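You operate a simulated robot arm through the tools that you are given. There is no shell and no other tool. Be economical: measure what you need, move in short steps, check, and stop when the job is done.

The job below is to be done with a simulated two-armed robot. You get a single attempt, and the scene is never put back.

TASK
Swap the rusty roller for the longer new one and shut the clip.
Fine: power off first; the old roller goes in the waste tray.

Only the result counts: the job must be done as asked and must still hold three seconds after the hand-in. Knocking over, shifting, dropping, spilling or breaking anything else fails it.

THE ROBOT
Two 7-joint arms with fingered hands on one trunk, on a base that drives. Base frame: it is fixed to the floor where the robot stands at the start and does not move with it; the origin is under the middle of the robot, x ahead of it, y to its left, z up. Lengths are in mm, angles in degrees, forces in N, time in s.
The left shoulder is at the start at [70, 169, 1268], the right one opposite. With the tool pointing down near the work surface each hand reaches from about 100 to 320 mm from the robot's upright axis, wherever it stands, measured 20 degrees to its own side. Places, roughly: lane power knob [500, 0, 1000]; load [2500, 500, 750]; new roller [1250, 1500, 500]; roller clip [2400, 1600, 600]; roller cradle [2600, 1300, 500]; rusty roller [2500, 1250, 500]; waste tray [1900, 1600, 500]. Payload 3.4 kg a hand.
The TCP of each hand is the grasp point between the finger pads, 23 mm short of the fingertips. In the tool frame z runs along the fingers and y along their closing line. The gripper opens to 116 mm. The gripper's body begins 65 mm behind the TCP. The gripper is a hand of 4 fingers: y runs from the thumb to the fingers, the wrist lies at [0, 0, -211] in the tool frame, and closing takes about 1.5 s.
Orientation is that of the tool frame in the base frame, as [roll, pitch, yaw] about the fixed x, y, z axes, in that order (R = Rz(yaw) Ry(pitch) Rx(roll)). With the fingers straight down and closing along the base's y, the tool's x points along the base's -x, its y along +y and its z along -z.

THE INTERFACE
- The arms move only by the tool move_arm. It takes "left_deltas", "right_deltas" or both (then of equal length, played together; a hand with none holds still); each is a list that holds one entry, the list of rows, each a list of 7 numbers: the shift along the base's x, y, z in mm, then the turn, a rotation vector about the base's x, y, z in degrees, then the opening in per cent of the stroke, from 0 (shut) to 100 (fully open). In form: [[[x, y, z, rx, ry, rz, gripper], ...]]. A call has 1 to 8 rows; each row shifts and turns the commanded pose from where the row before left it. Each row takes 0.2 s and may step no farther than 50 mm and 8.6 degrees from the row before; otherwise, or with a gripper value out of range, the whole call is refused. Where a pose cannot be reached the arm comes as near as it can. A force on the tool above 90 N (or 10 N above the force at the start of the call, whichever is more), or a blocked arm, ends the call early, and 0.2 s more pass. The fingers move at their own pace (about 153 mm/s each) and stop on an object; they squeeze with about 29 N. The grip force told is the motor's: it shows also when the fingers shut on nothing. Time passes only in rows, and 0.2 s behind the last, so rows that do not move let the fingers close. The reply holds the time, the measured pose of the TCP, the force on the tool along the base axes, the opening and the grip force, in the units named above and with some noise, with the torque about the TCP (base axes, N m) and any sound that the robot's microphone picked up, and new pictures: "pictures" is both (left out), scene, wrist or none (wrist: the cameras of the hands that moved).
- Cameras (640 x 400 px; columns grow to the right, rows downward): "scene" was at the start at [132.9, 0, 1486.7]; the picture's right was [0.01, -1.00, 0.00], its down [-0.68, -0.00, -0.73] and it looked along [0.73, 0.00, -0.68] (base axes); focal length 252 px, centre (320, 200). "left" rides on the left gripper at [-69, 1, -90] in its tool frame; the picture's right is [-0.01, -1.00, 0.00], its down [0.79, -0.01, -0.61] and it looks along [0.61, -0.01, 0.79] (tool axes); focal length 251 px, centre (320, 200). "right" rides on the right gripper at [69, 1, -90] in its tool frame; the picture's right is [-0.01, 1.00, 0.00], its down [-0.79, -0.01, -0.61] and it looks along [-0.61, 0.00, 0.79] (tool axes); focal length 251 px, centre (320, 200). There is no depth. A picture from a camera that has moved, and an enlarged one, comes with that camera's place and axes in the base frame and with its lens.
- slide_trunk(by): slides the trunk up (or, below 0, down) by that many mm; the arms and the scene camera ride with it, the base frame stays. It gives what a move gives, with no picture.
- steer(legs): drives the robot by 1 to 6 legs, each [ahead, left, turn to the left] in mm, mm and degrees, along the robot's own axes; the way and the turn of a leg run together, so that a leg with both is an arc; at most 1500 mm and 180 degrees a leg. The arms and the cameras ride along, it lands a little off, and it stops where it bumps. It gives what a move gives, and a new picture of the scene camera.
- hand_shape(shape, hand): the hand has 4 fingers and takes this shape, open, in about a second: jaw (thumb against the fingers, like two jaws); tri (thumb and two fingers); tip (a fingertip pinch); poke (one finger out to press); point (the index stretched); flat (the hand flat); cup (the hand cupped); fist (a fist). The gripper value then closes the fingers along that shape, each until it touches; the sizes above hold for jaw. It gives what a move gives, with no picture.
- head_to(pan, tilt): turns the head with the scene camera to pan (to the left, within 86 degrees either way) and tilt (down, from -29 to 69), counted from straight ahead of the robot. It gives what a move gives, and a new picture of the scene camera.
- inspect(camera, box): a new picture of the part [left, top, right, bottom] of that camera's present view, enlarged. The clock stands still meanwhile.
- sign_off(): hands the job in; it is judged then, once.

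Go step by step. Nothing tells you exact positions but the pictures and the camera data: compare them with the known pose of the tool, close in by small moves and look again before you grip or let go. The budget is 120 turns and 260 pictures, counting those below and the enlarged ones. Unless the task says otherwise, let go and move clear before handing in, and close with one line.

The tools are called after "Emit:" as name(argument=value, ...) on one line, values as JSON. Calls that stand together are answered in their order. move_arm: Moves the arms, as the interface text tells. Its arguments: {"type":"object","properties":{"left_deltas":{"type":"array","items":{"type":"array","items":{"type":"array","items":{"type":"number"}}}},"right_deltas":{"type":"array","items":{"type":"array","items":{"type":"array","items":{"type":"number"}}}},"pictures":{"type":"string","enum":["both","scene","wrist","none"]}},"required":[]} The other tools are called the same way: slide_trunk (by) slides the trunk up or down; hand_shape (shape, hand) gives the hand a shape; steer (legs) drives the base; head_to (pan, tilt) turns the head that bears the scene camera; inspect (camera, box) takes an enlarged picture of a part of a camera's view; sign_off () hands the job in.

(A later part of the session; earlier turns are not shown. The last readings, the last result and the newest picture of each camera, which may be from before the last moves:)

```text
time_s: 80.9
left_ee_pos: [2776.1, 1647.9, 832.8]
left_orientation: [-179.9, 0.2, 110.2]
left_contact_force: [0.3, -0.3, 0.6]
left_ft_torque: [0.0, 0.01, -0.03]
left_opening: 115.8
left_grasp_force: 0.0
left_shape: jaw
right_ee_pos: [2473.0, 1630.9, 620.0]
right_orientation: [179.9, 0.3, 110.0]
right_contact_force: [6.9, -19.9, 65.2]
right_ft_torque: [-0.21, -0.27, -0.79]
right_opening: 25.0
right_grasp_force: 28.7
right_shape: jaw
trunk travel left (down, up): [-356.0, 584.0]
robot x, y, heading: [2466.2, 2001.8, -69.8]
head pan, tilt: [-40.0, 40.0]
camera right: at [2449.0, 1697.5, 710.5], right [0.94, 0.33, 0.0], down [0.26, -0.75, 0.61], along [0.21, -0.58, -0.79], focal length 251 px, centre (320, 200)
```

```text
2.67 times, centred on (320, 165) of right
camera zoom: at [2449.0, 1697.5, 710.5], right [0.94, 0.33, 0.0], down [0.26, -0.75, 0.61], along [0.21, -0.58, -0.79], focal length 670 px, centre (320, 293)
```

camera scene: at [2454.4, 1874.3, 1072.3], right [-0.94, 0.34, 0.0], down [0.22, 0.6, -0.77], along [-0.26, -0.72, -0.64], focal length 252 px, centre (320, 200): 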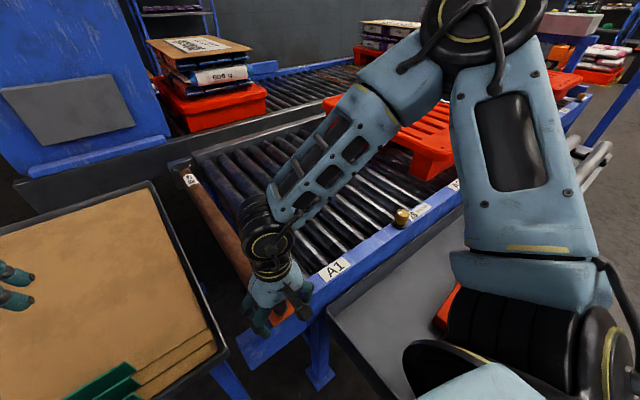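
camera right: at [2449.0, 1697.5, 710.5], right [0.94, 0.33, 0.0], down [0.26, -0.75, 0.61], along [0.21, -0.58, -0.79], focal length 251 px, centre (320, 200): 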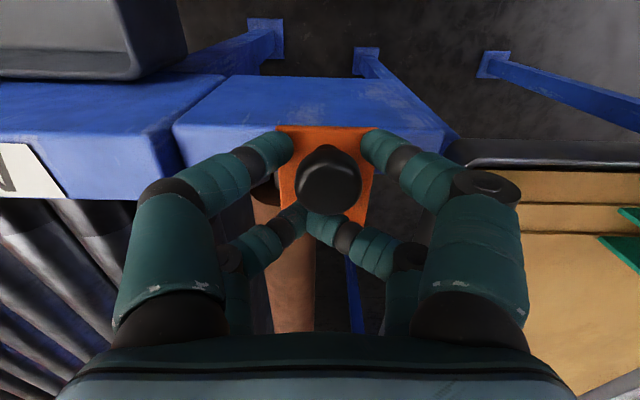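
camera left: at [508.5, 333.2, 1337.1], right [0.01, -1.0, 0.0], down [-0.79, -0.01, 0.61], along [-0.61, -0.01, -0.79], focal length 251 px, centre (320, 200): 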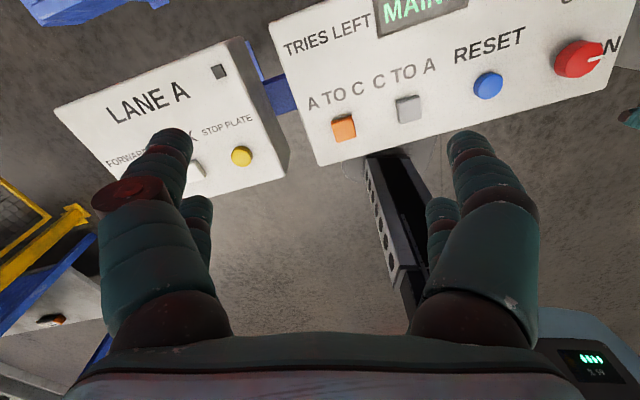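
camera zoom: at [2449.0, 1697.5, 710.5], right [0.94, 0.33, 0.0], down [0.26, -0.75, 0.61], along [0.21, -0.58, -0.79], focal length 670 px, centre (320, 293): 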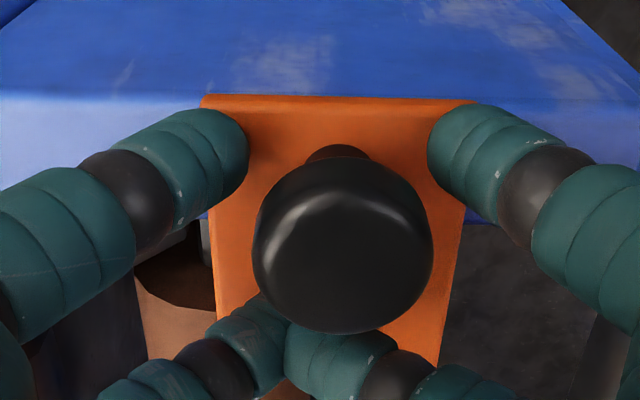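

The clip slides sideways and the roller's end is coming free. I'll ease the downward press and slide on until it stops.

Emit:
move_arm(right_deltas=[[[0, 0, 3, 0, 0, 0, 0], [9.4, 3.5, 0, 0, 0, 0, 0], [9.4, 3.5, 0, 0, 0, 0, 0], [9.4, 3.5, 0, 0, 0, 0, 0], [0, 0, 0, 0, 0, 0, 0]]], pictures="wrist")

```text
time_s: 82.1
left_ee_pos: [2776.1, 1647.2, 831.5]
left_orientation: [-179.8, 0.0, 110.1]
left_contact_force: [-0.1, -0.4, 0.2]
left_ft_torque: [0.0, 0.0, 0.01]
left_opening: 116.0
left_grasp_force: 0.1
left_shape: jaw
right_ee_pos: [2499.7, 1641.7, 621.2]
right_orientation: [179.9, 0.0, 110.1]
right_contact_force: [8.2, -25.3, 32.3]
right_ft_torque: [-0.72, -0.12, -0.73]
right_opening: 25.4
right_grasp_force: 29.1
right_shape: jaw
trunk travel left (down, up): [-356.0, 584.0]
robot x, y, heading: [2466.6, 2001.4, -69.8]
head pan, tilt: [-40.0, 40.0]
camera right: at [2476.4, 1706.1, 711.2], right [0.94, 0.33, 0.0], down [0.26, -0.75, 0.61], along [0.2, -0.57, -0.79], focal length 251 px, centre (320, 200)
```

right: 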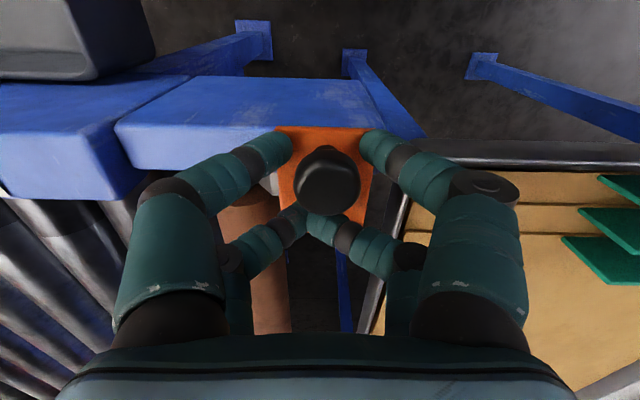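

The clip has moved about 57 mm. I'll let go with a small opening, lift and look.

Emit:
move_arm(right_deltas=[[[0, 0, 2, 0, 0, 0, 38], [0, 0, 0, 0, 0, 0, 38], [0, 0, 40, 0, 0, 0, 38], [0, 0, 40, 0, 0, 0, 50], [0, 20, 30, 0, 0, 0, 50]]], pictures="wrist")

Emit:
inspect(camera="right", box=[200, 90, 440, 260])

Emit:
head_to(pan=-15, tilt=50)

```text
time_s: 83.3
left_ee_pos: [2774.7, 1647.4, 831.6]
left_orientation: [179.9, 0.0, 110.2]
left_contact_force: [0.3, 0.7, -0.3]
left_ft_torque: [0.0, 0.02, -0.01]
left_opening: 115.6
left_grasp_force: 0.0
left_shape: jaw
right_ee_pos: [2500.0, 1663.3, 732.2]
right_orientation: [180.0, -0.1, 110.1]
right_contact_force: [0.8, -0.7, 1.0]
right_ft_torque: [0.03, -0.01, -0.02]
right_opening: 57.8
right_grasp_force: 0.1
right_shape: jaw
trunk travel left (down, up): [-356.0, 584.0]
robot x, y, heading: [2469.6, 2001.0, -70.1]
head pan, tilt: [-40.0, 40.0]
camera right: at [2475.4, 1727.8, 822.4], right [0.94, 0.34, 0.0], down [0.27, -0.75, 0.61], along [0.2, -0.57, -0.8], focal length 251 px, centre (320, 200)
```

right: 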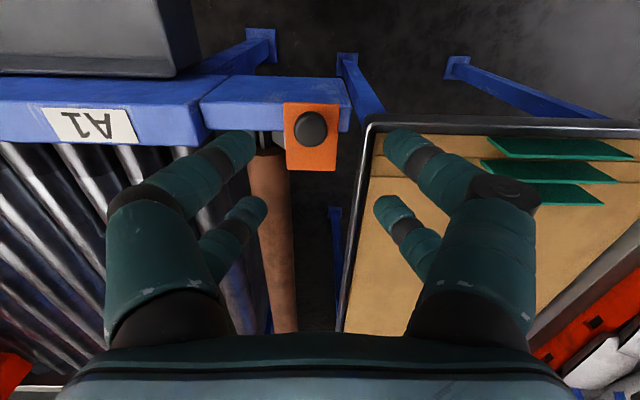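

```text
2.35 times, centred on (320, 175) of right
camera zoom: at [2475.4, 1727.8, 822.4], right [0.94, 0.34, 0.0], down [0.27, -0.75, 0.61], along [0.2, -0.57, -0.8], focal length 592 px, centre (320, 259)
```

zoom: 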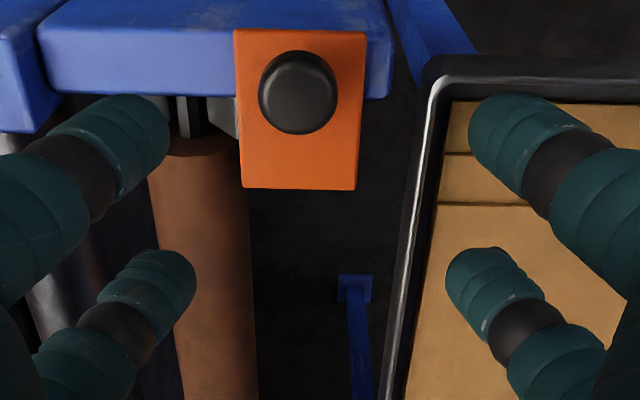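

```text
time_s: 84.2
left_ee_pos: [2775.3, 1645.3, 830.2]
left_orientation: [-179.9, 0.0, 110.1]
left_contact_force: [-0.9, -0.3, 0.5]
left_ft_torque: [0.03, 0.02, -0.01]
left_opening: 116.0
left_grasp_force: 0.1
left_shape: jaw
right_ee_pos: [2500.4, 1661.2, 731.7]
right_orientation: [179.9, -0.1, 110.1]
right_contact_force: [-0.2, 0.4, 0.0]
right_ft_torque: [0.01, -0.02, -0.04]
right_opening: 57.5
right_grasp_force: 0.0
right_shape: jaw
trunk travel left (down, up): [-356.0, 584.0]
robot x, y, heading: [2463.9, 2002.5, -69.9]
head pan, tilt: [-15.0, 50.0]
camera scene: at [2490.0, 1877.3, 1058.1], right [-1.0, -0.09, 0.0], down [-0.07, 0.76, -0.64], along [0.06, -0.64, -0.77], focal length 252 px, centre (320, 200)
```

scene: 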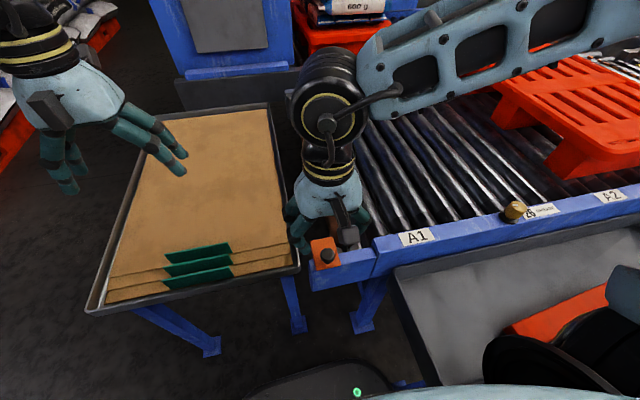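

The clip is open and the roller's hex shaft end lies free in its slot. Next I drive back in and reach forward with the right hand tilted, over the roller's middle.

Emit:
steer(legs=[[105, 0, 0]])

Emit:
move_arm(right_deltas=[[[4, -33, 0, -6.3, -2.3, 0, 60], [4, -33, 0, -6.3, -2.3, 0, 60], [4, -33, 0, -6.3, -2.3, 0, 60], [4, -33, 0, -6.3, -2.3, 0, 60], [4, -33, 0, -6.3, -2.3, 0, 60], [4, -33, 0, -6.3, -2.3, 0, 70]]])

```text
time_s: 85.4
left_ee_pos: [2812.2, 1544.1, 830.3]
left_orientation: [180.0, 0.1, 110.1]
left_contact_force: [0.0, -0.3, 0.1]
left_ft_torque: [0.01, 0.03, 0.03]
left_opening: 115.8
left_grasp_force: 0.1
left_shape: jaw
right_ee_pos: [2537.3, 1559.0, 730.8]
right_orientation: [179.9, -0.1, 110.1]
right_contact_force: [-0.3, 0.8, -0.1]
right_ft_torque: [-0.01, 0.01, -0.03]
right_opening: 57.6
right_grasp_force: 0.0
right_shape: jaw
trunk travel left (down, up): [-356.0, 584.0]
robot x, y, heading: [2504.0, 1904.2, -69.9]
head pan, tilt: [-15.0, 50.0]
camera scene: at [2527.3, 1775.4, 1057.9], right [-1.0, -0.09, 0.0], down [-0.07, 0.76, -0.64], along [0.06, -0.64, -0.77], focal length 252 px, centre (320, 200)
```

scene: 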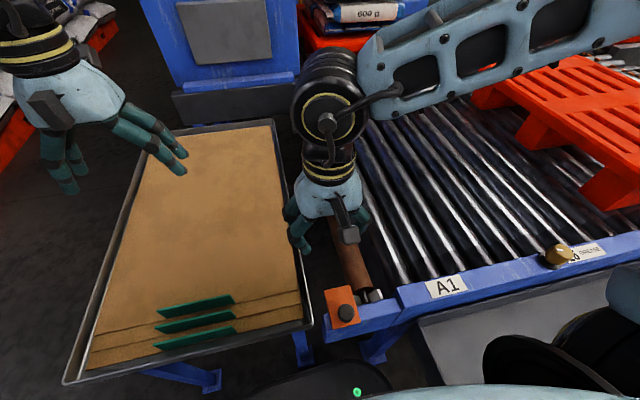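

```text
time_s: 86.8
left_ee_pos: [2810.7, 1544.5, 830.8]
left_orientation: [179.9, 0.1, 110.2]
left_contact_force: [-0.8, -0.5, 0.0]
left_ft_torque: [0.01, -0.02, 0.01]
left_opening: 115.9
left_grasp_force: 0.1
left_shape: jaw
right_ee_pos: [2555.8, 1342.4, 751.5]
right_orientation: [179.9, 39.5, 110.4]
right_contact_force: [-0.6, 0.1, -1.3]
right_ft_torque: [0.0, -0.01, 0.0]
right_opening: 80.6
right_grasp_force: 0.0
right_shape: jaw
right hand out of reach, approached as far as the arm can: row 6
trunk travel left (down, up): [-356.0, 584.0]
robot x, y, heading: [2504.0, 1902.0, -69.9]
head pan, tilt: [-15.0, 50.0]
camera scene: at [2525.6, 1774.7, 1057.9], right [-1.0, -0.09, 0.0], down [-0.07, 0.76, -0.64], along [0.06, -0.64, -0.77], focal length 252 px, centre (320, 200)
camera right: at [2516.7, 1447.7, 779.0], right [0.94, 0.34, 0.01], down [0.07, -0.22, 0.97], along [0.34, -0.91, -0.23], focal length 251 px, centre (320, 200)
```

scene: 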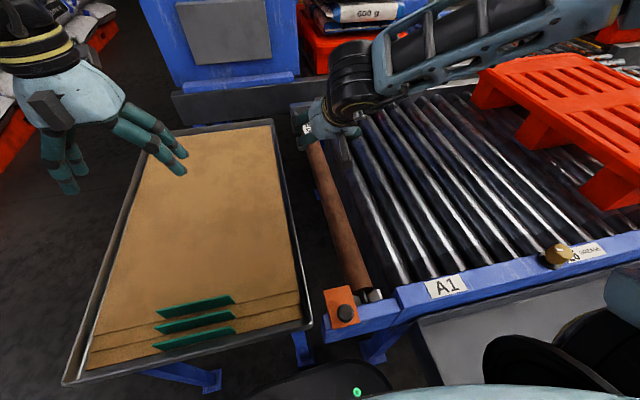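
right: 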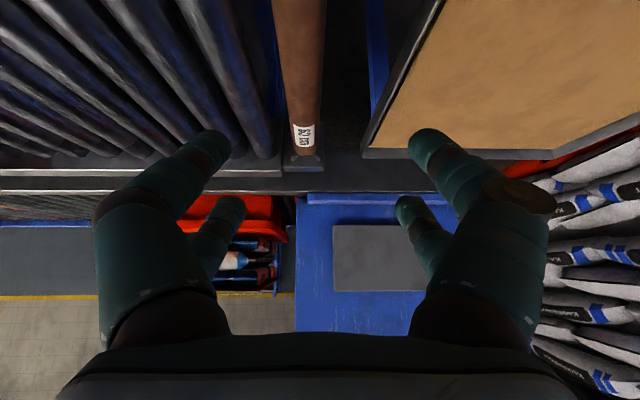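

The reach works but it is at the limit in height, so the trunk must go lower. First I check the right elbow and forearm against the pallet.

Emit:
head_to(pan=-50, tilt=25)

```text
time_s: 87.8
left_ee_pos: [2812.1, 1543.1, 831.8]
left_orientation: [-180.0, -0.1, 110.1]
left_contact_force: [-0.5, 0.3, 0.6]
left_ft_torque: [0.0, 0.02, 0.02]
left_opening: 115.9
left_grasp_force: 0.1
left_shape: jaw
right_ee_pos: [2557.1, 1345.3, 753.6]
right_orientation: [-180.0, 39.6, 110.5]
right_contact_force: [0.1, -0.1, 1.1]
right_ft_torque: [0.0, 0.01, -0.01]
right_opening: 80.7
right_grasp_force: 0.1
right_shape: jaw
trunk travel left (down, up): [-356.0, 584.0]
robot x, y, heading: [2504.3, 1900.4, -69.7]
head pan, tilt: [-50.0, 25.0]
camera scene: at [2474.3, 1773.2, 1095.5], right [-0.87, 0.5, 0.0], down [0.21, 0.37, -0.91], along [-0.45, -0.79, -0.42], focal length 252 px, centre (320, 200)
```

scene: 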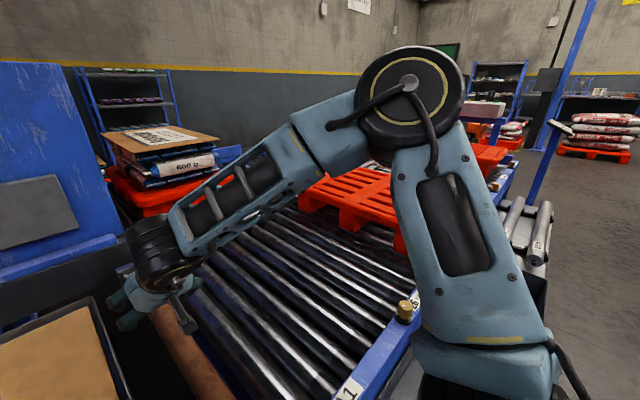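

The elbow is high above the pallet. By triangulation the roller's body runs from about [2466, 1605] to [2643, 1020], middle near [2554, 1312]. I'll lower the trunk in part and centre the hand over the axis.

Emit:
slide_trunk(by=-90)

Emit:
move_arm(right_deltas=[[[-2, -15, 5, 0, 0, -1.5, 70], [-2, -15, 5, 0, 0, -1.5, 70], [0, 0, 0, 0, 0, 0, 70]]])

```text
time_s: 89.0
left_ee_pos: [2812.2, 1544.9, 740.6]
left_orientation: [180.0, 0.1, 110.1]
left_contact_force: [-1.0, 0.3, -0.4]
left_ft_torque: [-0.04, 0.02, 0.0]
left_opening: 116.1
left_grasp_force: 0.1
left_shape: jaw
right_ee_pos: [2556.9, 1344.0, 663.1]
right_orientation: [-179.9, 39.5, 110.6]
right_contact_force: [-0.2, -0.6, -0.1]
right_ft_torque: [-0.02, 0.01, -0.01]
right_opening: 80.7
right_grasp_force: 0.1
right_shape: jaw
trunk travel left (down, up): [-266.0, 674.0]
robot x, y, heading: [2503.0, 1901.7, -70.1]
head pan, tilt: [-50.0, 25.0]
```

```text
time_s: 89.8
left_ee_pos: [2812.7, 1545.0, 741.1]
left_orientation: [-180.0, 0.1, 110.1]
left_contact_force: [-0.2, 0.1, 0.1]
left_ft_torque: [0.0, -0.02, -0.03]
left_opening: 115.7
left_grasp_force: 0.1
left_shape: jaw
right_ee_pos: [2552.0, 1315.7, 673.0]
right_orientation: [180.0, 39.4, 107.4]
right_contact_force: [-0.8, 0.0, 0.2]
right_ft_torque: [-0.03, -0.04, 0.0]
right_opening: 80.9
right_grasp_force: 0.0
right_shape: jaw
trunk travel left (down, up): [-266.0, 674.0]
robot x, y, heading: [2504.8, 1901.2, -69.8]
head pan, tilt: [-50.0, 25.0]
camera scene: at [2474.2, 1773.3, 1005.6], right [-0.87, 0.5, 0.0], down [0.21, 0.37, -0.91], along [-0.45, -0.79, -0.42], focal length 252 px, centre (320, 200)
camera right: at [2518.7, 1421.6, 699.1], right [0.96, 0.29, 0.01], down [0.06, -0.22, 0.97], along [0.29, -0.93, -0.23], focal length 251 px, centre (320, 200)
```

scene: 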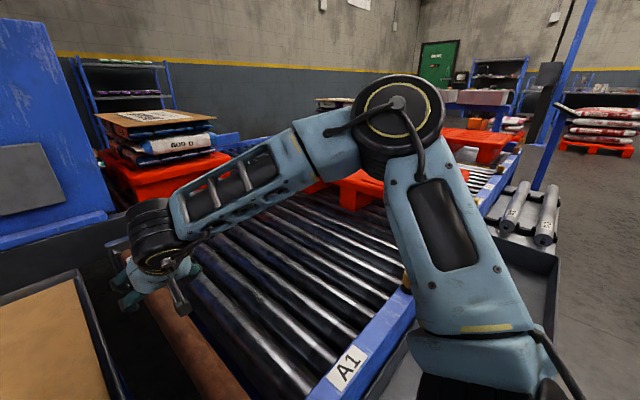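
right: 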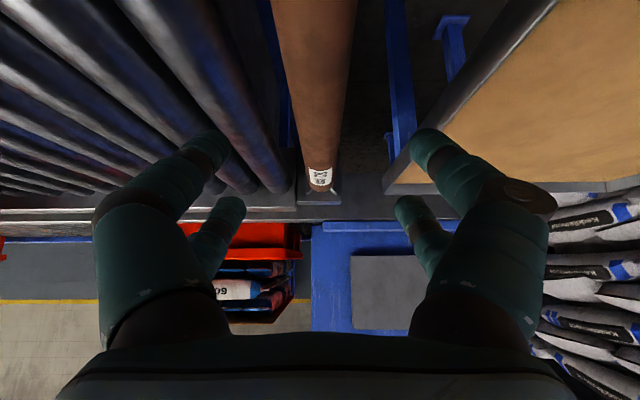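

The hand is centred on the roller axis. I'll set a narrower opening to fit the gaps and lower most of the way, then check.

Emit:
move_arm(right_deltas=[[[-1, 0, 0, 0, 0, 0, 54], [0, 0, -35, 0, 0, 0, 54], [-1, 0, -30, 0, 0, 0, 54], [0, 0, 0, 0, 0, 0, 54]]], pictures="wrist")

Emit:
head_to(pan=-10, tilt=45)

```text
time_s: 90.8
left_ee_pos: [2812.9, 1544.1, 741.2]
left_orientation: [180.0, 0.0, 110.2]
left_contact_force: [0.1, -0.5, -0.3]
left_ft_torque: [-0.01, 0.02, -0.02]
left_opening: 116.0
left_grasp_force: 0.1
left_shape: jaw
right_ee_pos: [2552.4, 1314.6, 606.1]
right_orientation: [-180.0, 39.5, 107.4]
right_contact_force: [0.6, 0.0, 0.0]
right_ft_torque: [-0.03, -0.01, 0.0]
right_opening: 63.2
right_grasp_force: 0.0
right_shape: jaw
trunk travel left (down, up): [-266.0, 674.0]
robot x, y, heading: [2506.7, 1899.3, -69.7]
head pan, tilt: [-50.0, 25.0]
camera right: at [2518.4, 1421.4, 632.9], right [0.96, 0.29, 0.01], down [0.06, -0.22, 0.97], along [0.29, -0.93, -0.23], focal length 251 px, centre (320, 200)
```

right: 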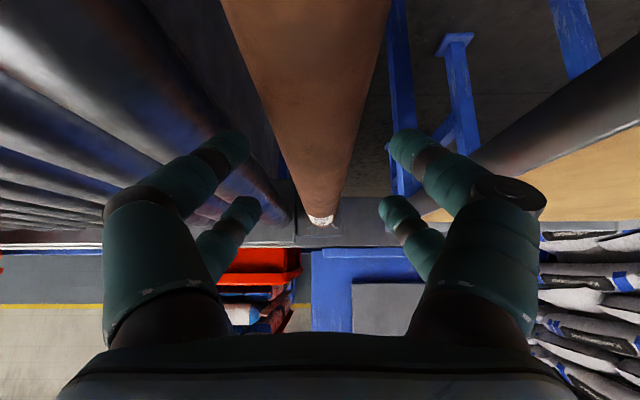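

```text
time_s: 91.9
left_ee_pos: [2812.3, 1545.2, 740.3]
left_orientation: [-180.0, -0.1, 110.1]
left_contact_force: [0.1, 0.0, 0.4]
left_ft_torque: [0.0, 0.01, 0.02]
left_opening: 116.1
left_grasp_force: 0.0
left_shape: jaw
right_ee_pos: [2552.0, 1316.4, 607.3]
right_orientation: [-180.0, 39.5, 107.5]
right_contact_force: [-0.5, 0.8, -0.1]
right_ft_torque: [0.05, 0.01, -0.01]
right_opening: 63.0
right_grasp_force: 0.1
right_shape: jaw
trunk travel left (down, up): [-266.0, 674.0]
robot x, y, heading: [2500.0, 1901.2, -69.4]
head pan, tilt: [-10.0, 45.0]
camera scene: at [2534.3, 1773.0, 975.0], right [-0.98, -0.17, 0.0], down [-0.12, 0.7, -0.71], along [0.12, -0.7, -0.71], focal length 252 px, centre (320, 200)
```

scene: 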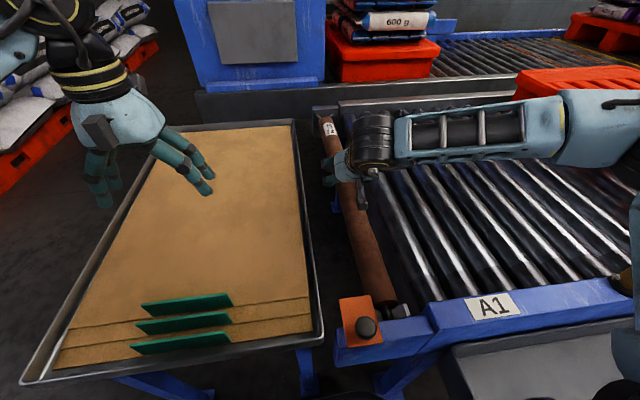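

The roller lies centred between the fingers, with gaps on both sides. I'll lower the last 34 mm gently.

Emit:
move_arm(right_deltas=[[[0, 0, -17, 0, 0, 0, 54], [0, 0, -15, 0, 0, 0, 54], [0, 0, 0, 0, 0, 0, 54]]], pictures="wrist")

```text
time_s: 92.7
left_ee_pos: [2814.3, 1547.0, 742.6]
left_orientation: [-179.9, 0.2, 110.2]
left_contact_force: [0.6, -0.1, 0.5]
left_ft_torque: [0.0, -0.01, 0.05]
left_opening: 116.2
left_grasp_force: 0.0
left_shape: jaw
right_ee_pos: [2554.7, 1316.4, 579.1]
right_orientation: [-179.9, 39.9, 107.8]
right_contact_force: [16.5, 3.2, 20.5]
right_ft_torque: [0.16, 1.27, -0.46]
right_opening: 59.0
right_grasp_force: 0.0
right_shape: jaw
trunk travel left (down, up): [-266.0, 674.0]
robot x, y, heading: [2503.0, 1900.7, -69.9]
head pan, tilt: [-10.0, 45.0]
camera right: at [2520.7, 1423.2, 604.6], right [0.95, 0.3, 0.0], down [0.06, -0.21, 0.98], along [0.29, -0.93, -0.22], focal length 251 px, centre (320, 200)
```

right: 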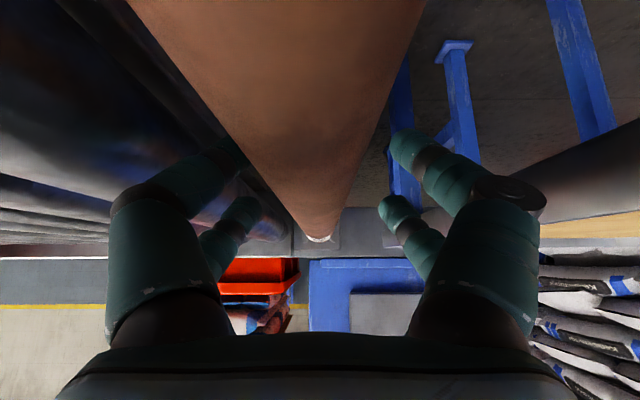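

A finger lightly touches the neighbouring roller, but the pads span the roller's widest line. I'll close here.

Emit:
move_arm(right_deltas=[[[0, 0, -2, 0, 0, 0, 35], [0, 0, -2, 0, 0, 0, 0], [0, 0, 0, 0, 0, 0, 0], [0, 0, 0, 0, 0, 0, 0], [0, 0, 0, 0, 0, 0, 0], [0, 0, 0, 0, 0, 0, 0]]], pictures="both")

```text
time_s: 94.1
left_ee_pos: [2812.2, 1548.4, 743.6]
left_orientation: [-179.8, 0.3, 110.1]
left_contact_force: [0.7, 0.3, 0.2]
left_ft_torque: [-0.03, 0.03, -0.01]
left_opening: 116.0
left_grasp_force: 0.0
left_shape: jaw
right_ee_pos: [2553.7, 1316.8, 577.6]
right_orientation: [-180.0, 40.1, 107.5]
right_contact_force: [15.1, -6.1, 44.6]
right_ft_torque: [-0.46, 1.18, -0.35]
right_opening: 35.1
right_grasp_force: 28.9
right_shape: jaw
trunk travel left (down, up): [-266.0, 674.0]
robot x, y, heading: [2502.2, 1901.0, -69.9]
head pan, tilt: [-10.0, 45.0]
camera scene: at [2535.5, 1778.1, 975.9], right [-0.98, -0.18, 0.0], down [-0.12, 0.69, -0.71], along [0.12, -0.7, -0.7], focal length 252 px, centre (320, 200)
camera right: at [2519.1, 1423.4, 603.2], right [0.96, 0.29, 0.0], down [0.06, -0.21, 0.98], along [0.29, -0.93, -0.22], focal length 251 px, centre (320, 200)
```

scene: 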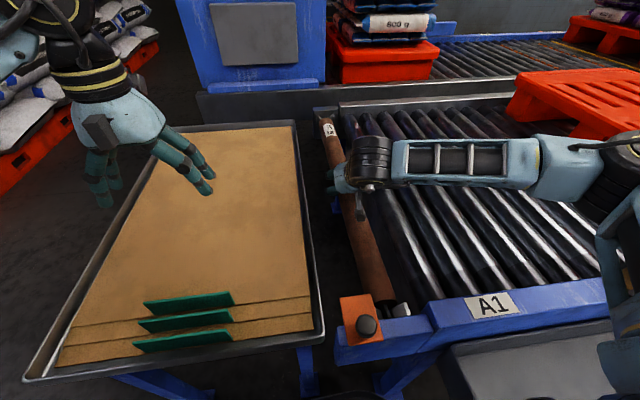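
right: 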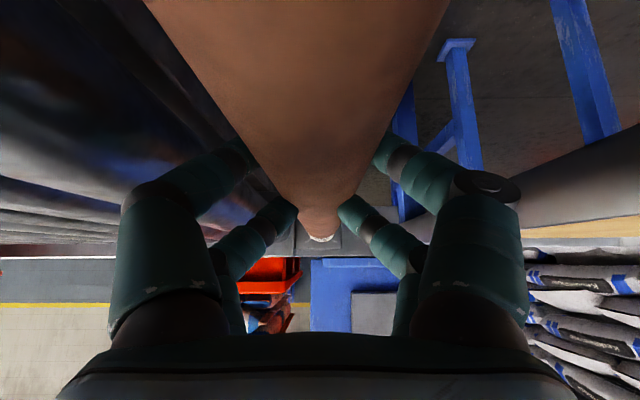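

The roller is gripped. I'll lift slightly and check the force.

Emit:
move_arm(right_deltas=[[[0, 0, 8, 0, 0, 0, 0], [0, 0, 8, 0, 0, 0, 0], [0, 0, 8, 0, 0, 0, 0], [0, 0, 0, 0, 0, 0, 0]]], pictures="both")

```text
time_s: 95.1
left_ee_pos: [2812.7, 1544.1, 739.7]
left_orientation: [180.0, 0.0, 110.1]
left_contact_force: [-0.6, 0.4, 0.0]
left_ft_torque: [0.02, 0.02, -0.02]
left_opening: 115.7
left_grasp_force: 0.1
left_shape: jaw
right_ee_pos: [2550.2, 1315.2, 594.6]
right_orientation: [-179.9, 39.4, 107.4]
right_contact_force: [0.6, 1.0, -4.2]
right_ft_torque: [-0.35, -0.11, 0.16]
right_opening: 33.8
right_grasp_force: 29.0
right_shape: jaw
trunk travel left (down, up): [-266.0, 674.0]
robot x, y, heading: [2505.7, 1899.4, -69.9]
head pan, tilt: [-10.0, 45.0]
camera scene: at [2534.1, 1772.7, 974.9], right [-0.98, -0.17, 0.0], down [-0.12, 0.7, -0.71], along [0.12, -0.7, -0.71], focal length 252 px, centre (320, 200)
camera right: at [2517.1, 1421.2, 621.6], right [0.96, 0.29, 0.0], down [0.06, -0.22, 0.97], along [0.28, -0.93, -0.23], focal length 251 px, centre (320, 200)
```

scene: 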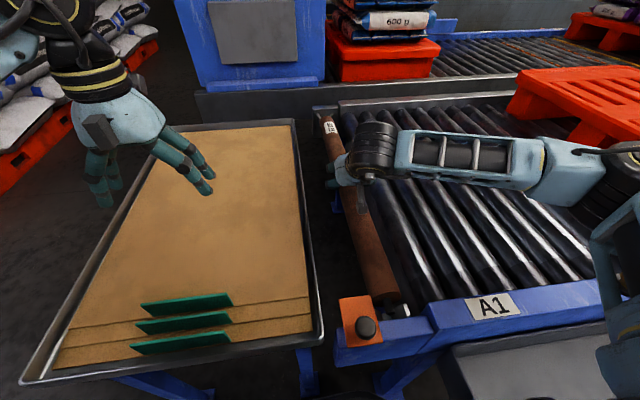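
right: 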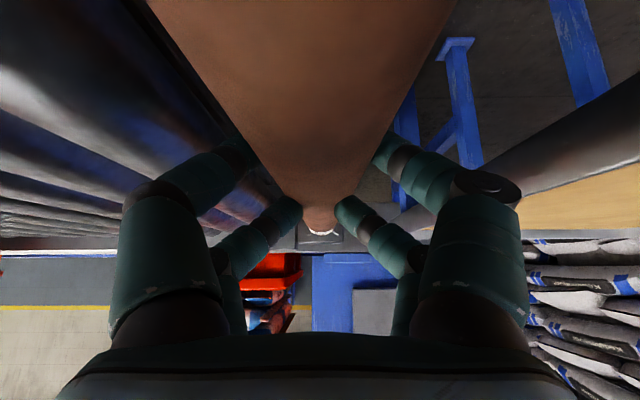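

It comes up with about 4 N of load. I'll raise a bit more by arm with a slight shift away from the clip, then lift by the trunk.

Emit:
move_arm(right_deltas=[[[-3, -1, 10, 0, 0, 0, 0], [-3, -1, 12, 0, 0, 0, 0], [0, 0, 15, 0, 0, 0, 0], [0, 0, 15, 0, 0, 0, 0], [0, 0, 0, 0, 0, 0, 0]]], pictures="scene")

```text
time_s: 96.3
left_ee_pos: [2812.5, 1543.6, 740.2]
left_orientation: [180.0, 0.0, 110.1]
left_contact_force: [-0.3, 0.1, 0.3]
left_ft_torque: [0.02, 0.02, 0.01]
left_opening: 116.0
left_grasp_force: 0.0
left_shape: jaw
right_ee_pos: [2544.3, 1312.7, 649.0]
right_orientation: [179.9, 39.4, 107.5]
right_contact_force: [0.3, -0.2, -5.6]
right_ft_torque: [0.13, 0.02, 0.0]
right_opening: 32.0
right_grasp_force: 29.2
right_shape: jaw
trunk travel left (down, up): [-266.0, 674.0]
robot x, y, heading: [2503.7, 1901.1, -69.8]
head pan, tilt: [-10.0, 45.0]
camera scene: at [2534.4, 1772.3, 974.9], right [-0.98, -0.17, 0.0], down [-0.12, 0.7, -0.71], along [0.12, -0.7, -0.71], focal length 252 px, centre (320, 200)
```

scene: 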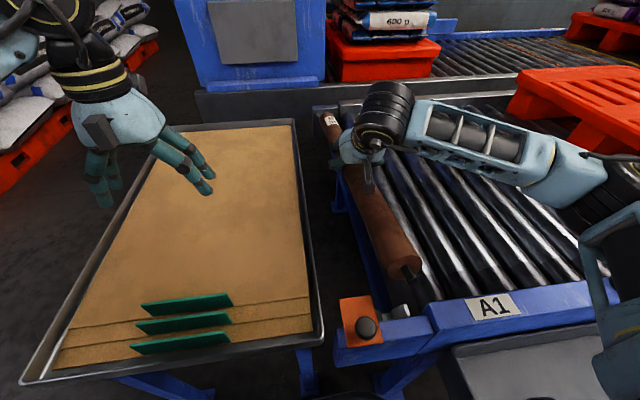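

The roller is free and light. I'll check the grip from the wrist before the big lift, since the opening has shrunk a bit.

Emit:
inspect(camera="right", box=[0, 0, 640, 400])

Emit:
slide_trunk(by=60)

Emit:
inspect(camera="right", box=[0, 0, 640, 400])

```text
1.00 times, centred on (320, 200) of right (not enlarged: the box is as wide or as high as the picture)
camera zoom: at [2511.6, 1418.5, 675.4], right [0.96, 0.29, 0.01], down [0.06, -0.22, 0.97], along [0.29, -0.93, -0.23], focal length 251 px, centre (320, 200)
```

zoom: 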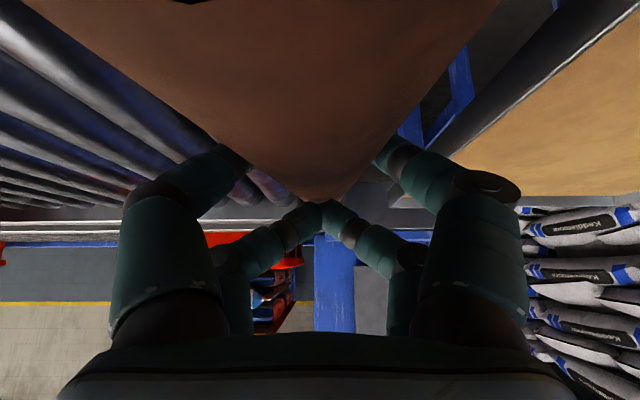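

```text
time_s: 97.3
left_ee_pos: [2812.5, 1544.3, 801.0]
left_orientation: [180.0, 0.0, 110.0]
left_contact_force: [0.8, 0.4, -0.4]
left_ft_torque: [-0.04, 0.01, -0.01]
left_opening: 115.7
left_grasp_force: 0.1
left_shape: jaw
right_ee_pos: [2544.9, 1312.1, 709.1]
right_orientation: [179.9, 39.5, 107.5]
right_contact_force: [0.2, -0.4, -5.7]
right_ft_torque: [0.11, 0.05, -0.05]
right_opening: 31.8
right_grasp_force: 28.9
right_shape: jaw
trunk travel left (down, up): [-326.0, 614.0]
robot x, y, heading: [2501.2, 1903.7, -70.0]
head pan, tilt: [-10.0, 45.0]
```

```text
1.00 times, centred on (320, 200) of right (not enlarged: the box is as wide or as high as the picture)
camera zoom: at [2511.8, 1418.3, 735.2], right [0.96, 0.29, 0.01], down [0.06, -0.22, 0.97], along [0.29, -0.93, -0.23], focal length 251 px, centre (320, 200)
```

zoom: 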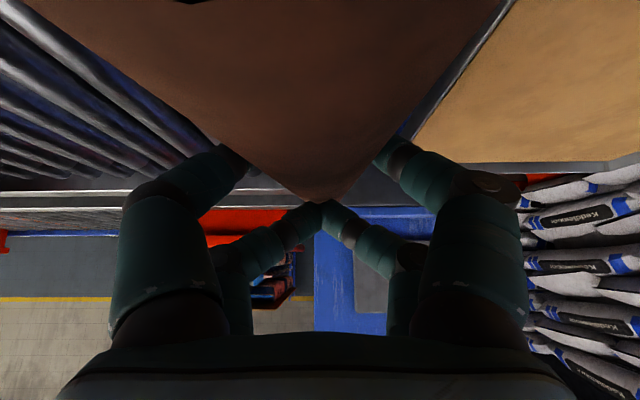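

The roller has pitched in the grip (far end lower) but holds steady. I'll look at the whole from the head camera before backing out.

Emit:
slide_trunk(by=100)

Emit:
head_to(pan=-10, tilt=50)

```text
time_s: 98.7
left_ee_pos: [2812.6, 1544.1, 899.1]
left_orientation: [180.0, 0.0, 110.0]
left_contact_force: [0.3, 0.4, 0.7]
left_ft_torque: [0.03, 0.0, 0.02]
left_opening: 115.9
left_grasp_force: 0.1
left_shape: jaw
right_ee_pos: [2545.1, 1311.7, 809.4]
right_orientation: [-179.9, 39.4, 107.4]
right_contact_force: [-0.3, 0.4, -4.4]
right_ft_torque: [0.14, 0.02, -0.03]
right_opening: 31.7
right_grasp_force: 29.0
right_shape: jaw
trunk travel left (down, up): [-426.0, 514.0]
robot x, y, heading: [2499.2, 1899.3, -69.8]
head pan, tilt: [-10.0, 45.0]
```

```text
time_s: 99.3
left_ee_pos: [2813.6, 1543.7, 900.7]
left_orientation: [180.0, 0.0, 110.1]
left_contact_force: [0.4, 0.9, 0.1]
left_ft_torque: [-0.05, 0.03, 0.02]
left_opening: 115.7
left_grasp_force: 0.1
left_shape: jaw
right_ee_pos: [2544.0, 1311.9, 808.7]
right_orientation: [-179.9, 39.5, 107.5]
right_contact_force: [-0.1, 0.4, -6.0]
right_ft_torque: [0.11, 0.05, -0.01]
right_opening: 32.1
right_grasp_force: 28.7
right_shape: jaw
trunk travel left (down, up): [-426.0, 514.0]
robot x, y, heading: [2506.3, 1903.9, -69.9]
head pan, tilt: [-10.0, 50.0]
camera scene: at [2533.6, 1776.4, 1128.0], right [-0.98, -0.18, 0.0], down [-0.13, 0.75, -0.64], along [0.11, -0.63, -0.77], focal length 252 px, centre (320, 200)
```

scene: 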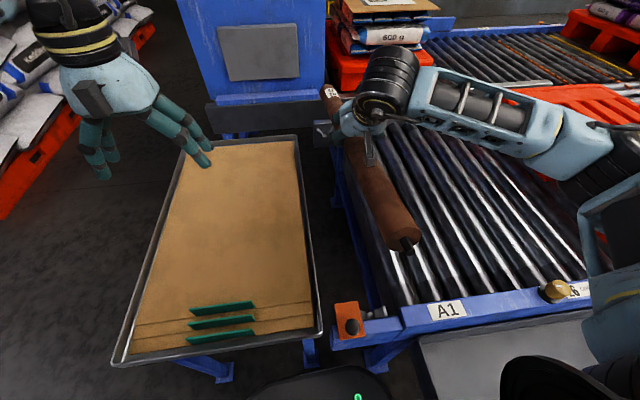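

The roller hangs level enough (about 11° pitch) and clear. I'll back into the aisle, then turn left along it.

Emit:
steer(legs=[[-420, 0, 0], [0, 0, 50]])

Emit:
head_to(pan=-30, tilt=45)

```text
time_s: 104.2
left_ee_pos: [2827.8, 2310.3, 900.0]
left_orientation: [180.0, 0.0, 160.4]
left_contact_force: [-0.3, 0.2, -0.3]
left_ft_torque: [-0.02, -0.02, 0.0]
left_opening: 116.2
left_grasp_force: 0.0
left_shape: jaw
right_ee_pos: [2835.4, 1955.3, 808.5]
right_orientation: [180.0, 39.5, 157.8]
right_contact_force: [-0.7, 0.4, -5.6]
right_ft_torque: [0.07, 0.12, -0.02]
right_opening: 31.8
right_grasp_force: 28.6
right_shape: jaw
trunk travel left (down, up): [-426.0, 514.0]
robot x, y, heading: [2356.9, 2297.4, -19.7]
head pan, tilt: [-10.0, 50.0]
camera scene: at [2470.6, 2243.2, 1128.0], right [-0.49, -0.87, 0.0], down [-0.67, 0.38, -0.64], along [0.56, -0.32, -0.77], focal length 252 px, centre (320, 200)
```

scene: 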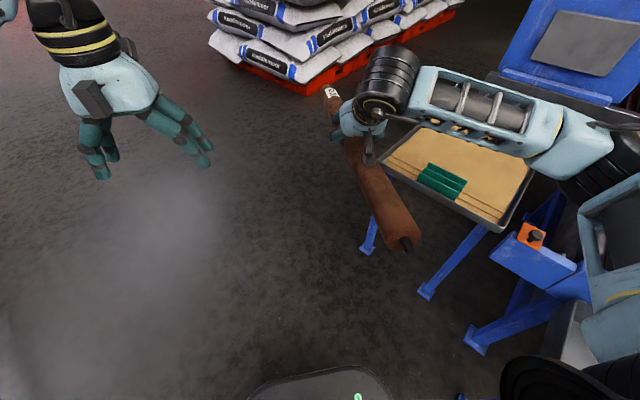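

```text
time_s: 105.0
left_ee_pos: [2828.4, 2308.8, 899.4]
left_orientation: [180.0, 0.0, 160.4]
left_contact_force: [-0.2, 0.4, 0.8]
left_ft_torque: [-0.04, -0.01, 0.0]
left_opening: 115.9
left_grasp_force: 0.1
left_shape: jaw
right_ee_pos: [2834.9, 1956.7, 809.3]
right_orientation: [180.0, 39.4, 157.8]
right_contact_force: [-0.5, -0.6, -5.9]
right_ft_torque: [0.04, 0.13, 0.02]
right_opening: 32.2
right_grasp_force: 29.5
right_shape: jaw
trunk travel left (down, up): [-426.0, 514.0]
robot x, y, heading: [2358.3, 2297.4, -19.7]
head pan, tilt: [-30.0, 45.0]
camera scene: at [2456.4, 2219.2, 1134.9], right [-0.76, -0.65, 0.0], down [-0.46, 0.54, -0.71], along [0.46, -0.54, -0.71], focal length 252 px, centre (320, 200)
```

scene: 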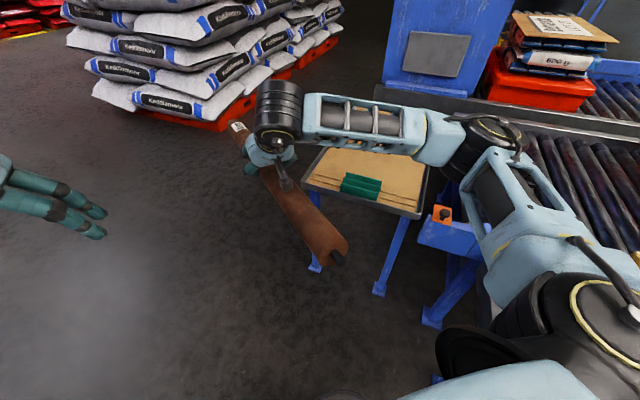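

Now I test in free air the arm posture needed for laying it in the tray: hand more to the right and turned 18° left.

Emit:
move_arm(right_deltas=[[[-19, -30, 0, 0, 0, 4.5, 0], [-19, -30, 0, 0, 0, 4.5, 0], [-19, -30, 0, 0, 0, 4.5, 0], [-18, -32, 0, 0, 0, 4.5, 0]]], pictures="scene")

```text
time_s: 106.0
left_ee_pos: [2828.2, 2307.7, 901.0]
left_orientation: [-179.9, 0.0, 160.4]
left_contact_force: [-0.4, 0.8, 0.1]
left_ft_torque: [0.04, -0.02, -0.03]
left_opening: 115.9
left_grasp_force: 0.1
left_shape: jaw
right_ee_pos: [2759.0, 1833.4, 808.8]
right_orientation: [179.9, 39.4, 175.8]
right_contact_force: [-0.9, -1.1, -5.0]
right_ft_torque: [0.01, 0.14, 0.03]
right_opening: 31.9
right_grasp_force: 28.9
right_shape: jaw
trunk travel left (down, up): [-426.0, 514.0]
robot x, y, heading: [2355.5, 2297.3, -19.4]
head pan, tilt: [-30.0, 45.0]
camera scene: at [2455.5, 2218.5, 1134.9], right [-0.76, -0.65, 0.0], down [-0.46, 0.54, -0.71], along [0.46, -0.54, -0.71], focal length 252 px, centre (320, 200)
```

scene: 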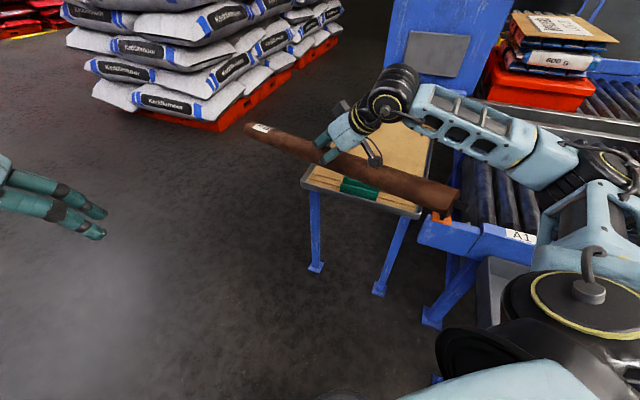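

Reachable and clear of the arm. I'll turn 22° left and drive back along the aisle beside the tray.

Emit:
steer(legs=[[0, 0, 22.4], [-975, -380, 0]])

Emit:
head_to(pan=-45, tilt=50)

```text
time_s: 112.5
left_ee_pos: [1856.9, 2050.2, 899.3]
left_orientation: [-179.9, 0.0, -176.6]
left_contact_force: [0.5, -0.6, -1.2]
left_ft_torque: [0.01, -0.04, 0.0]
left_opening: 115.9
left_grasp_force: 0.0
left_shape: jaw
right_ee_pos: [1981.5, 1587.8, 810.0]
right_orientation: [-180.0, 39.5, -161.2]
right_contact_force: [0.7, 0.4, -5.4]
right_ft_torque: [-0.04, 0.13, 0.01]
right_opening: 31.9
right_grasp_force: 29.0
right_shape: jaw
trunk travel left (down, up): [-426.0, 514.0]
robot x, y, heading: [1428.2, 1859.7, 3.8]
head pan, tilt: [-30.0, 45.0]
camera scene: at [1550.0, 1822.9, 1134.9], right [-0.45, -0.89, 0.0], down [-0.63, 0.32, -0.71], along [0.63, -0.32, -0.71], focal length 252 px, centre (320, 200)
```

scene: 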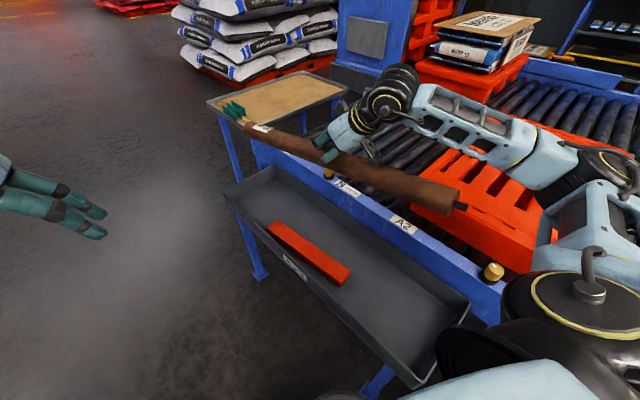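

```text
time_s: 113.3
left_ee_pos: [1857.9, 2051.7, 901.4]
left_orientation: [180.0, 0.0, -176.5]
left_contact_force: [0.4, -0.3, 0.3]
left_ft_torque: [0.0, 0.01, 0.02]
left_opening: 116.0
left_grasp_force: 0.0
left_shape: jaw
right_ee_pos: [1980.9, 1587.5, 809.9]
right_orientation: [180.0, 39.5, -161.2]
right_contact_force: [0.1, 0.4, -5.8]
right_ft_torque: [-0.03, 0.13, 0.03]
right_opening: 31.6
right_grasp_force: 29.2
right_shape: jaw
trunk travel left (down, up): [-426.0, 514.0]
robot x, y, heading: [1428.5, 1859.5, 3.5]
head pan, tilt: [-45.0, 50.0]
camera scene: at [1535.2, 1808.3, 1128.0], right [-0.66, -0.75, 0.0], down [-0.57, 0.51, -0.64], along [0.48, -0.43, -0.77], focal length 252 px, centre (320, 200)
```

scene: 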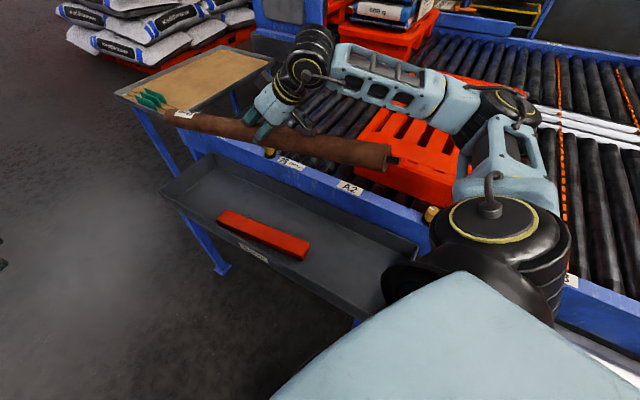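

Tray rim is near z 520, spanning (along the lane) beyond both roller ends; the red bar lies at its aisle side, so the roller goes on the lane side. I'll level it, shift it 10 mm toward the lane and lower by the trunk in stages.

Emit:
move_arm(right_deltas=[[[2, -5, 0, 1.5, -4.2, 0, 0], [1, -5, 0, 1.5, -4.2, 0, 0], [0, 0, 0, 0, 0, 0, 0]]], pictures="none")

Emit:
slide_trunk(by=-170)

Emit:
head_to(pan=-40, tilt=40)

```text
time_s: 114.1
left_ee_pos: [1857.0, 2051.8, 900.9]
left_orientation: [-180.0, 0.0, -176.5]
left_contact_force: [0.7, 0.4, -0.3]
left_ft_torque: [0.01, 0.01, -0.01]
left_opening: 116.0
left_grasp_force: 0.0
left_shape: jaw
right_ee_pos: [1983.9, 1577.2, 809.4]
right_orientation: [179.9, 48.3, -161.3]
right_contact_force: [-0.4, -0.5, -5.2]
right_ft_torque: [0.01, 0.15, 0.0]
right_opening: 32.0
right_grasp_force: 29.3
right_shape: jaw
trunk travel left (down, up): [-426.0, 514.0]
robot x, y, heading: [1423.6, 1857.3, 3.5]
head pan, tilt: [-45.0, 50.0]
```

```text
time_s: 116.0
left_ee_pos: [1855.8, 2052.3, 730.5]
left_orientation: [-180.0, 0.0, -176.5]
left_contact_force: [0.0, -0.3, 0.2]
left_ft_torque: [-0.03, 0.01, -0.03]
left_opening: 115.9
left_grasp_force: 0.1
left_shape: jaw
right_ee_pos: [1983.2, 1578.2, 639.0]
right_orientation: [179.8, 48.4, -161.3]
right_contact_force: [1.2, -0.7, -5.3]
right_ft_torque: [-0.06, 0.12, -0.01]
right_opening: 32.0
right_grasp_force: 29.0
right_shape: jaw
trunk travel left (down, up): [-256.0, 684.0]
robot x, y, heading: [1427.5, 1855.1, 3.2]
head pan, tilt: [-45.0, 50.0]
```

```text
time_s: 116.7
left_ee_pos: [1857.2, 2052.2, 730.7]
left_orientation: [180.0, -0.1, -176.5]
left_contact_force: [-0.2, 0.0, 0.5]
left_ft_torque: [-0.04, -0.05, 0.0]
left_opening: 115.8
left_grasp_force: 0.1
left_shape: jaw
right_ee_pos: [1983.2, 1577.3, 639.2]
right_orientation: [179.8, 48.4, -161.3]
right_contact_force: [0.9, -0.6, -5.7]
right_ft_torque: [0.0, 0.09, 0.0]
right_opening: 31.9
right_grasp_force: 28.6
right_shape: jaw
trunk travel left (down, up): [-256.0, 684.0]
robot x, y, heading: [1428.1, 1855.6, 3.7]
head pan, tilt: [-40.0, 40.0]
camera scene: at [1545.6, 1808.7, 972.1], right [-0.6, -0.8, 0.0], down [-0.52, 0.38, -0.77], along [0.61, -0.46, -0.64], focal length 252 px, centre (320, 200)
```

scene: 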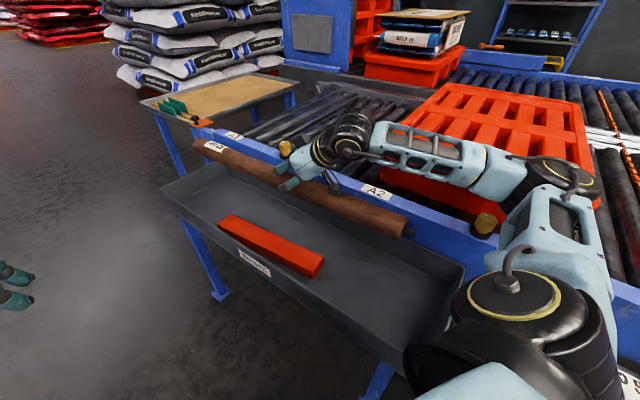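

All looks in line: the roller is over the lane side of the tray, clear of the bar. I'll lower another 100 mm.

Emit:
slide_trunk(by=-95)

Emit:
head_to(pan=-42, tilt=38)

Emit:
inspect(camera="right", box=[0, 0, 640, 400])

```text
time_s: 118.0
left_ee_pos: [1849.3, 2067.4, 637.1]
left_orientation: [-178.7, 0.7, -176.4]
left_contact_force: [0.6, 0.3, 0.2]
left_ft_torque: [-0.04, -0.03, 0.0]
left_opening: 115.8
left_grasp_force: 0.0
left_shape: jaw
right_ee_pos: [1977.8, 1592.0, 558.7]
right_orientation: [-177.8, 48.6, -159.6]
right_contact_force: [-0.6, 0.2, -4.5]
right_ft_torque: [-0.01, 0.01, 0.05]
right_opening: 31.7
right_grasp_force: 28.9
right_shape: jaw
trunk travel left (down, up): [-161.0, 779.0]
robot x, y, heading: [1425.5, 1861.3, 3.8]
head pan, tilt: [-40.0, 40.0]
```

```text
time_s: 118.6
left_ee_pos: [1849.9, 2065.5, 635.7]
left_orientation: [-178.3, 0.6, -176.8]
left_contact_force: [-0.5, -0.8, 0.6]
left_ft_torque: [-0.02, 0.04, -0.01]
left_opening: 115.8
left_grasp_force: 0.0
left_shape: jaw
right_ee_pos: [1974.6, 1587.4, 560.5]
right_orientation: [-177.5, 48.5, -159.7]
right_contact_force: [1.2, -0.1, -5.5]
right_ft_torque: [-0.05, 0.14, -0.03]
right_opening: 31.6
right_grasp_force: 29.2
right_shape: jaw
trunk travel left (down, up): [-161.0, 779.0]
robot x, y, heading: [1418.8, 1859.5, 3.1]
head pan, tilt: [-42.0, 38.0]
camera scene: at [1533.0, 1838.8, 884.9], right [-0.63, -0.78, 0.03], down [-0.47, 0.35, -0.81], along [0.62, -0.52, -0.59], focal length 252 px, centre (320, 200)
```

scene: 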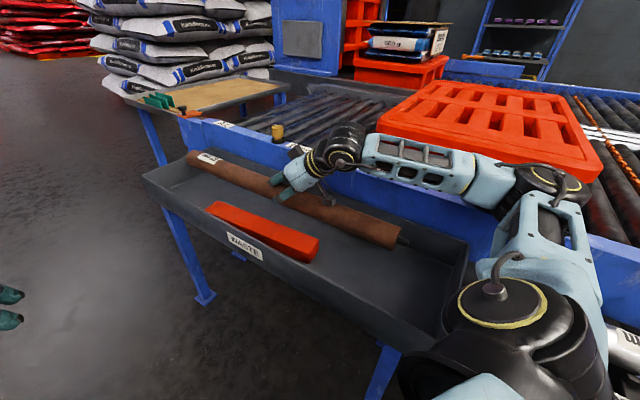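

```text
1.00 times, centred on (320, 200) of right (not enlarged: the box is as wide or as high as the picture)
camera zoom: at [1866.1, 1553.8, 569.0], right [-0.31, 0.95, -0.02], down [0.06, 0.04, 1.0], along [0.95, 0.31, -0.07], focal length 251 px, centre (320, 200)
```

zoom: 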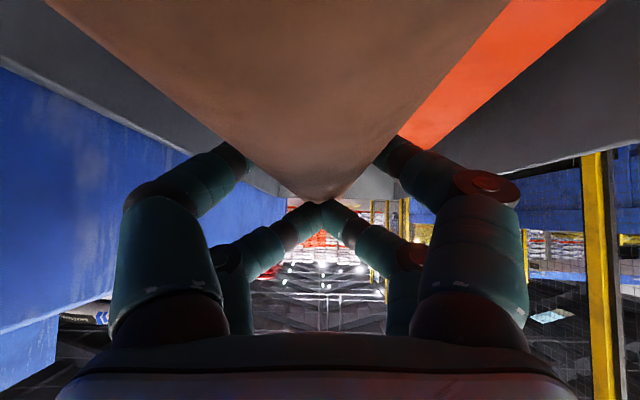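

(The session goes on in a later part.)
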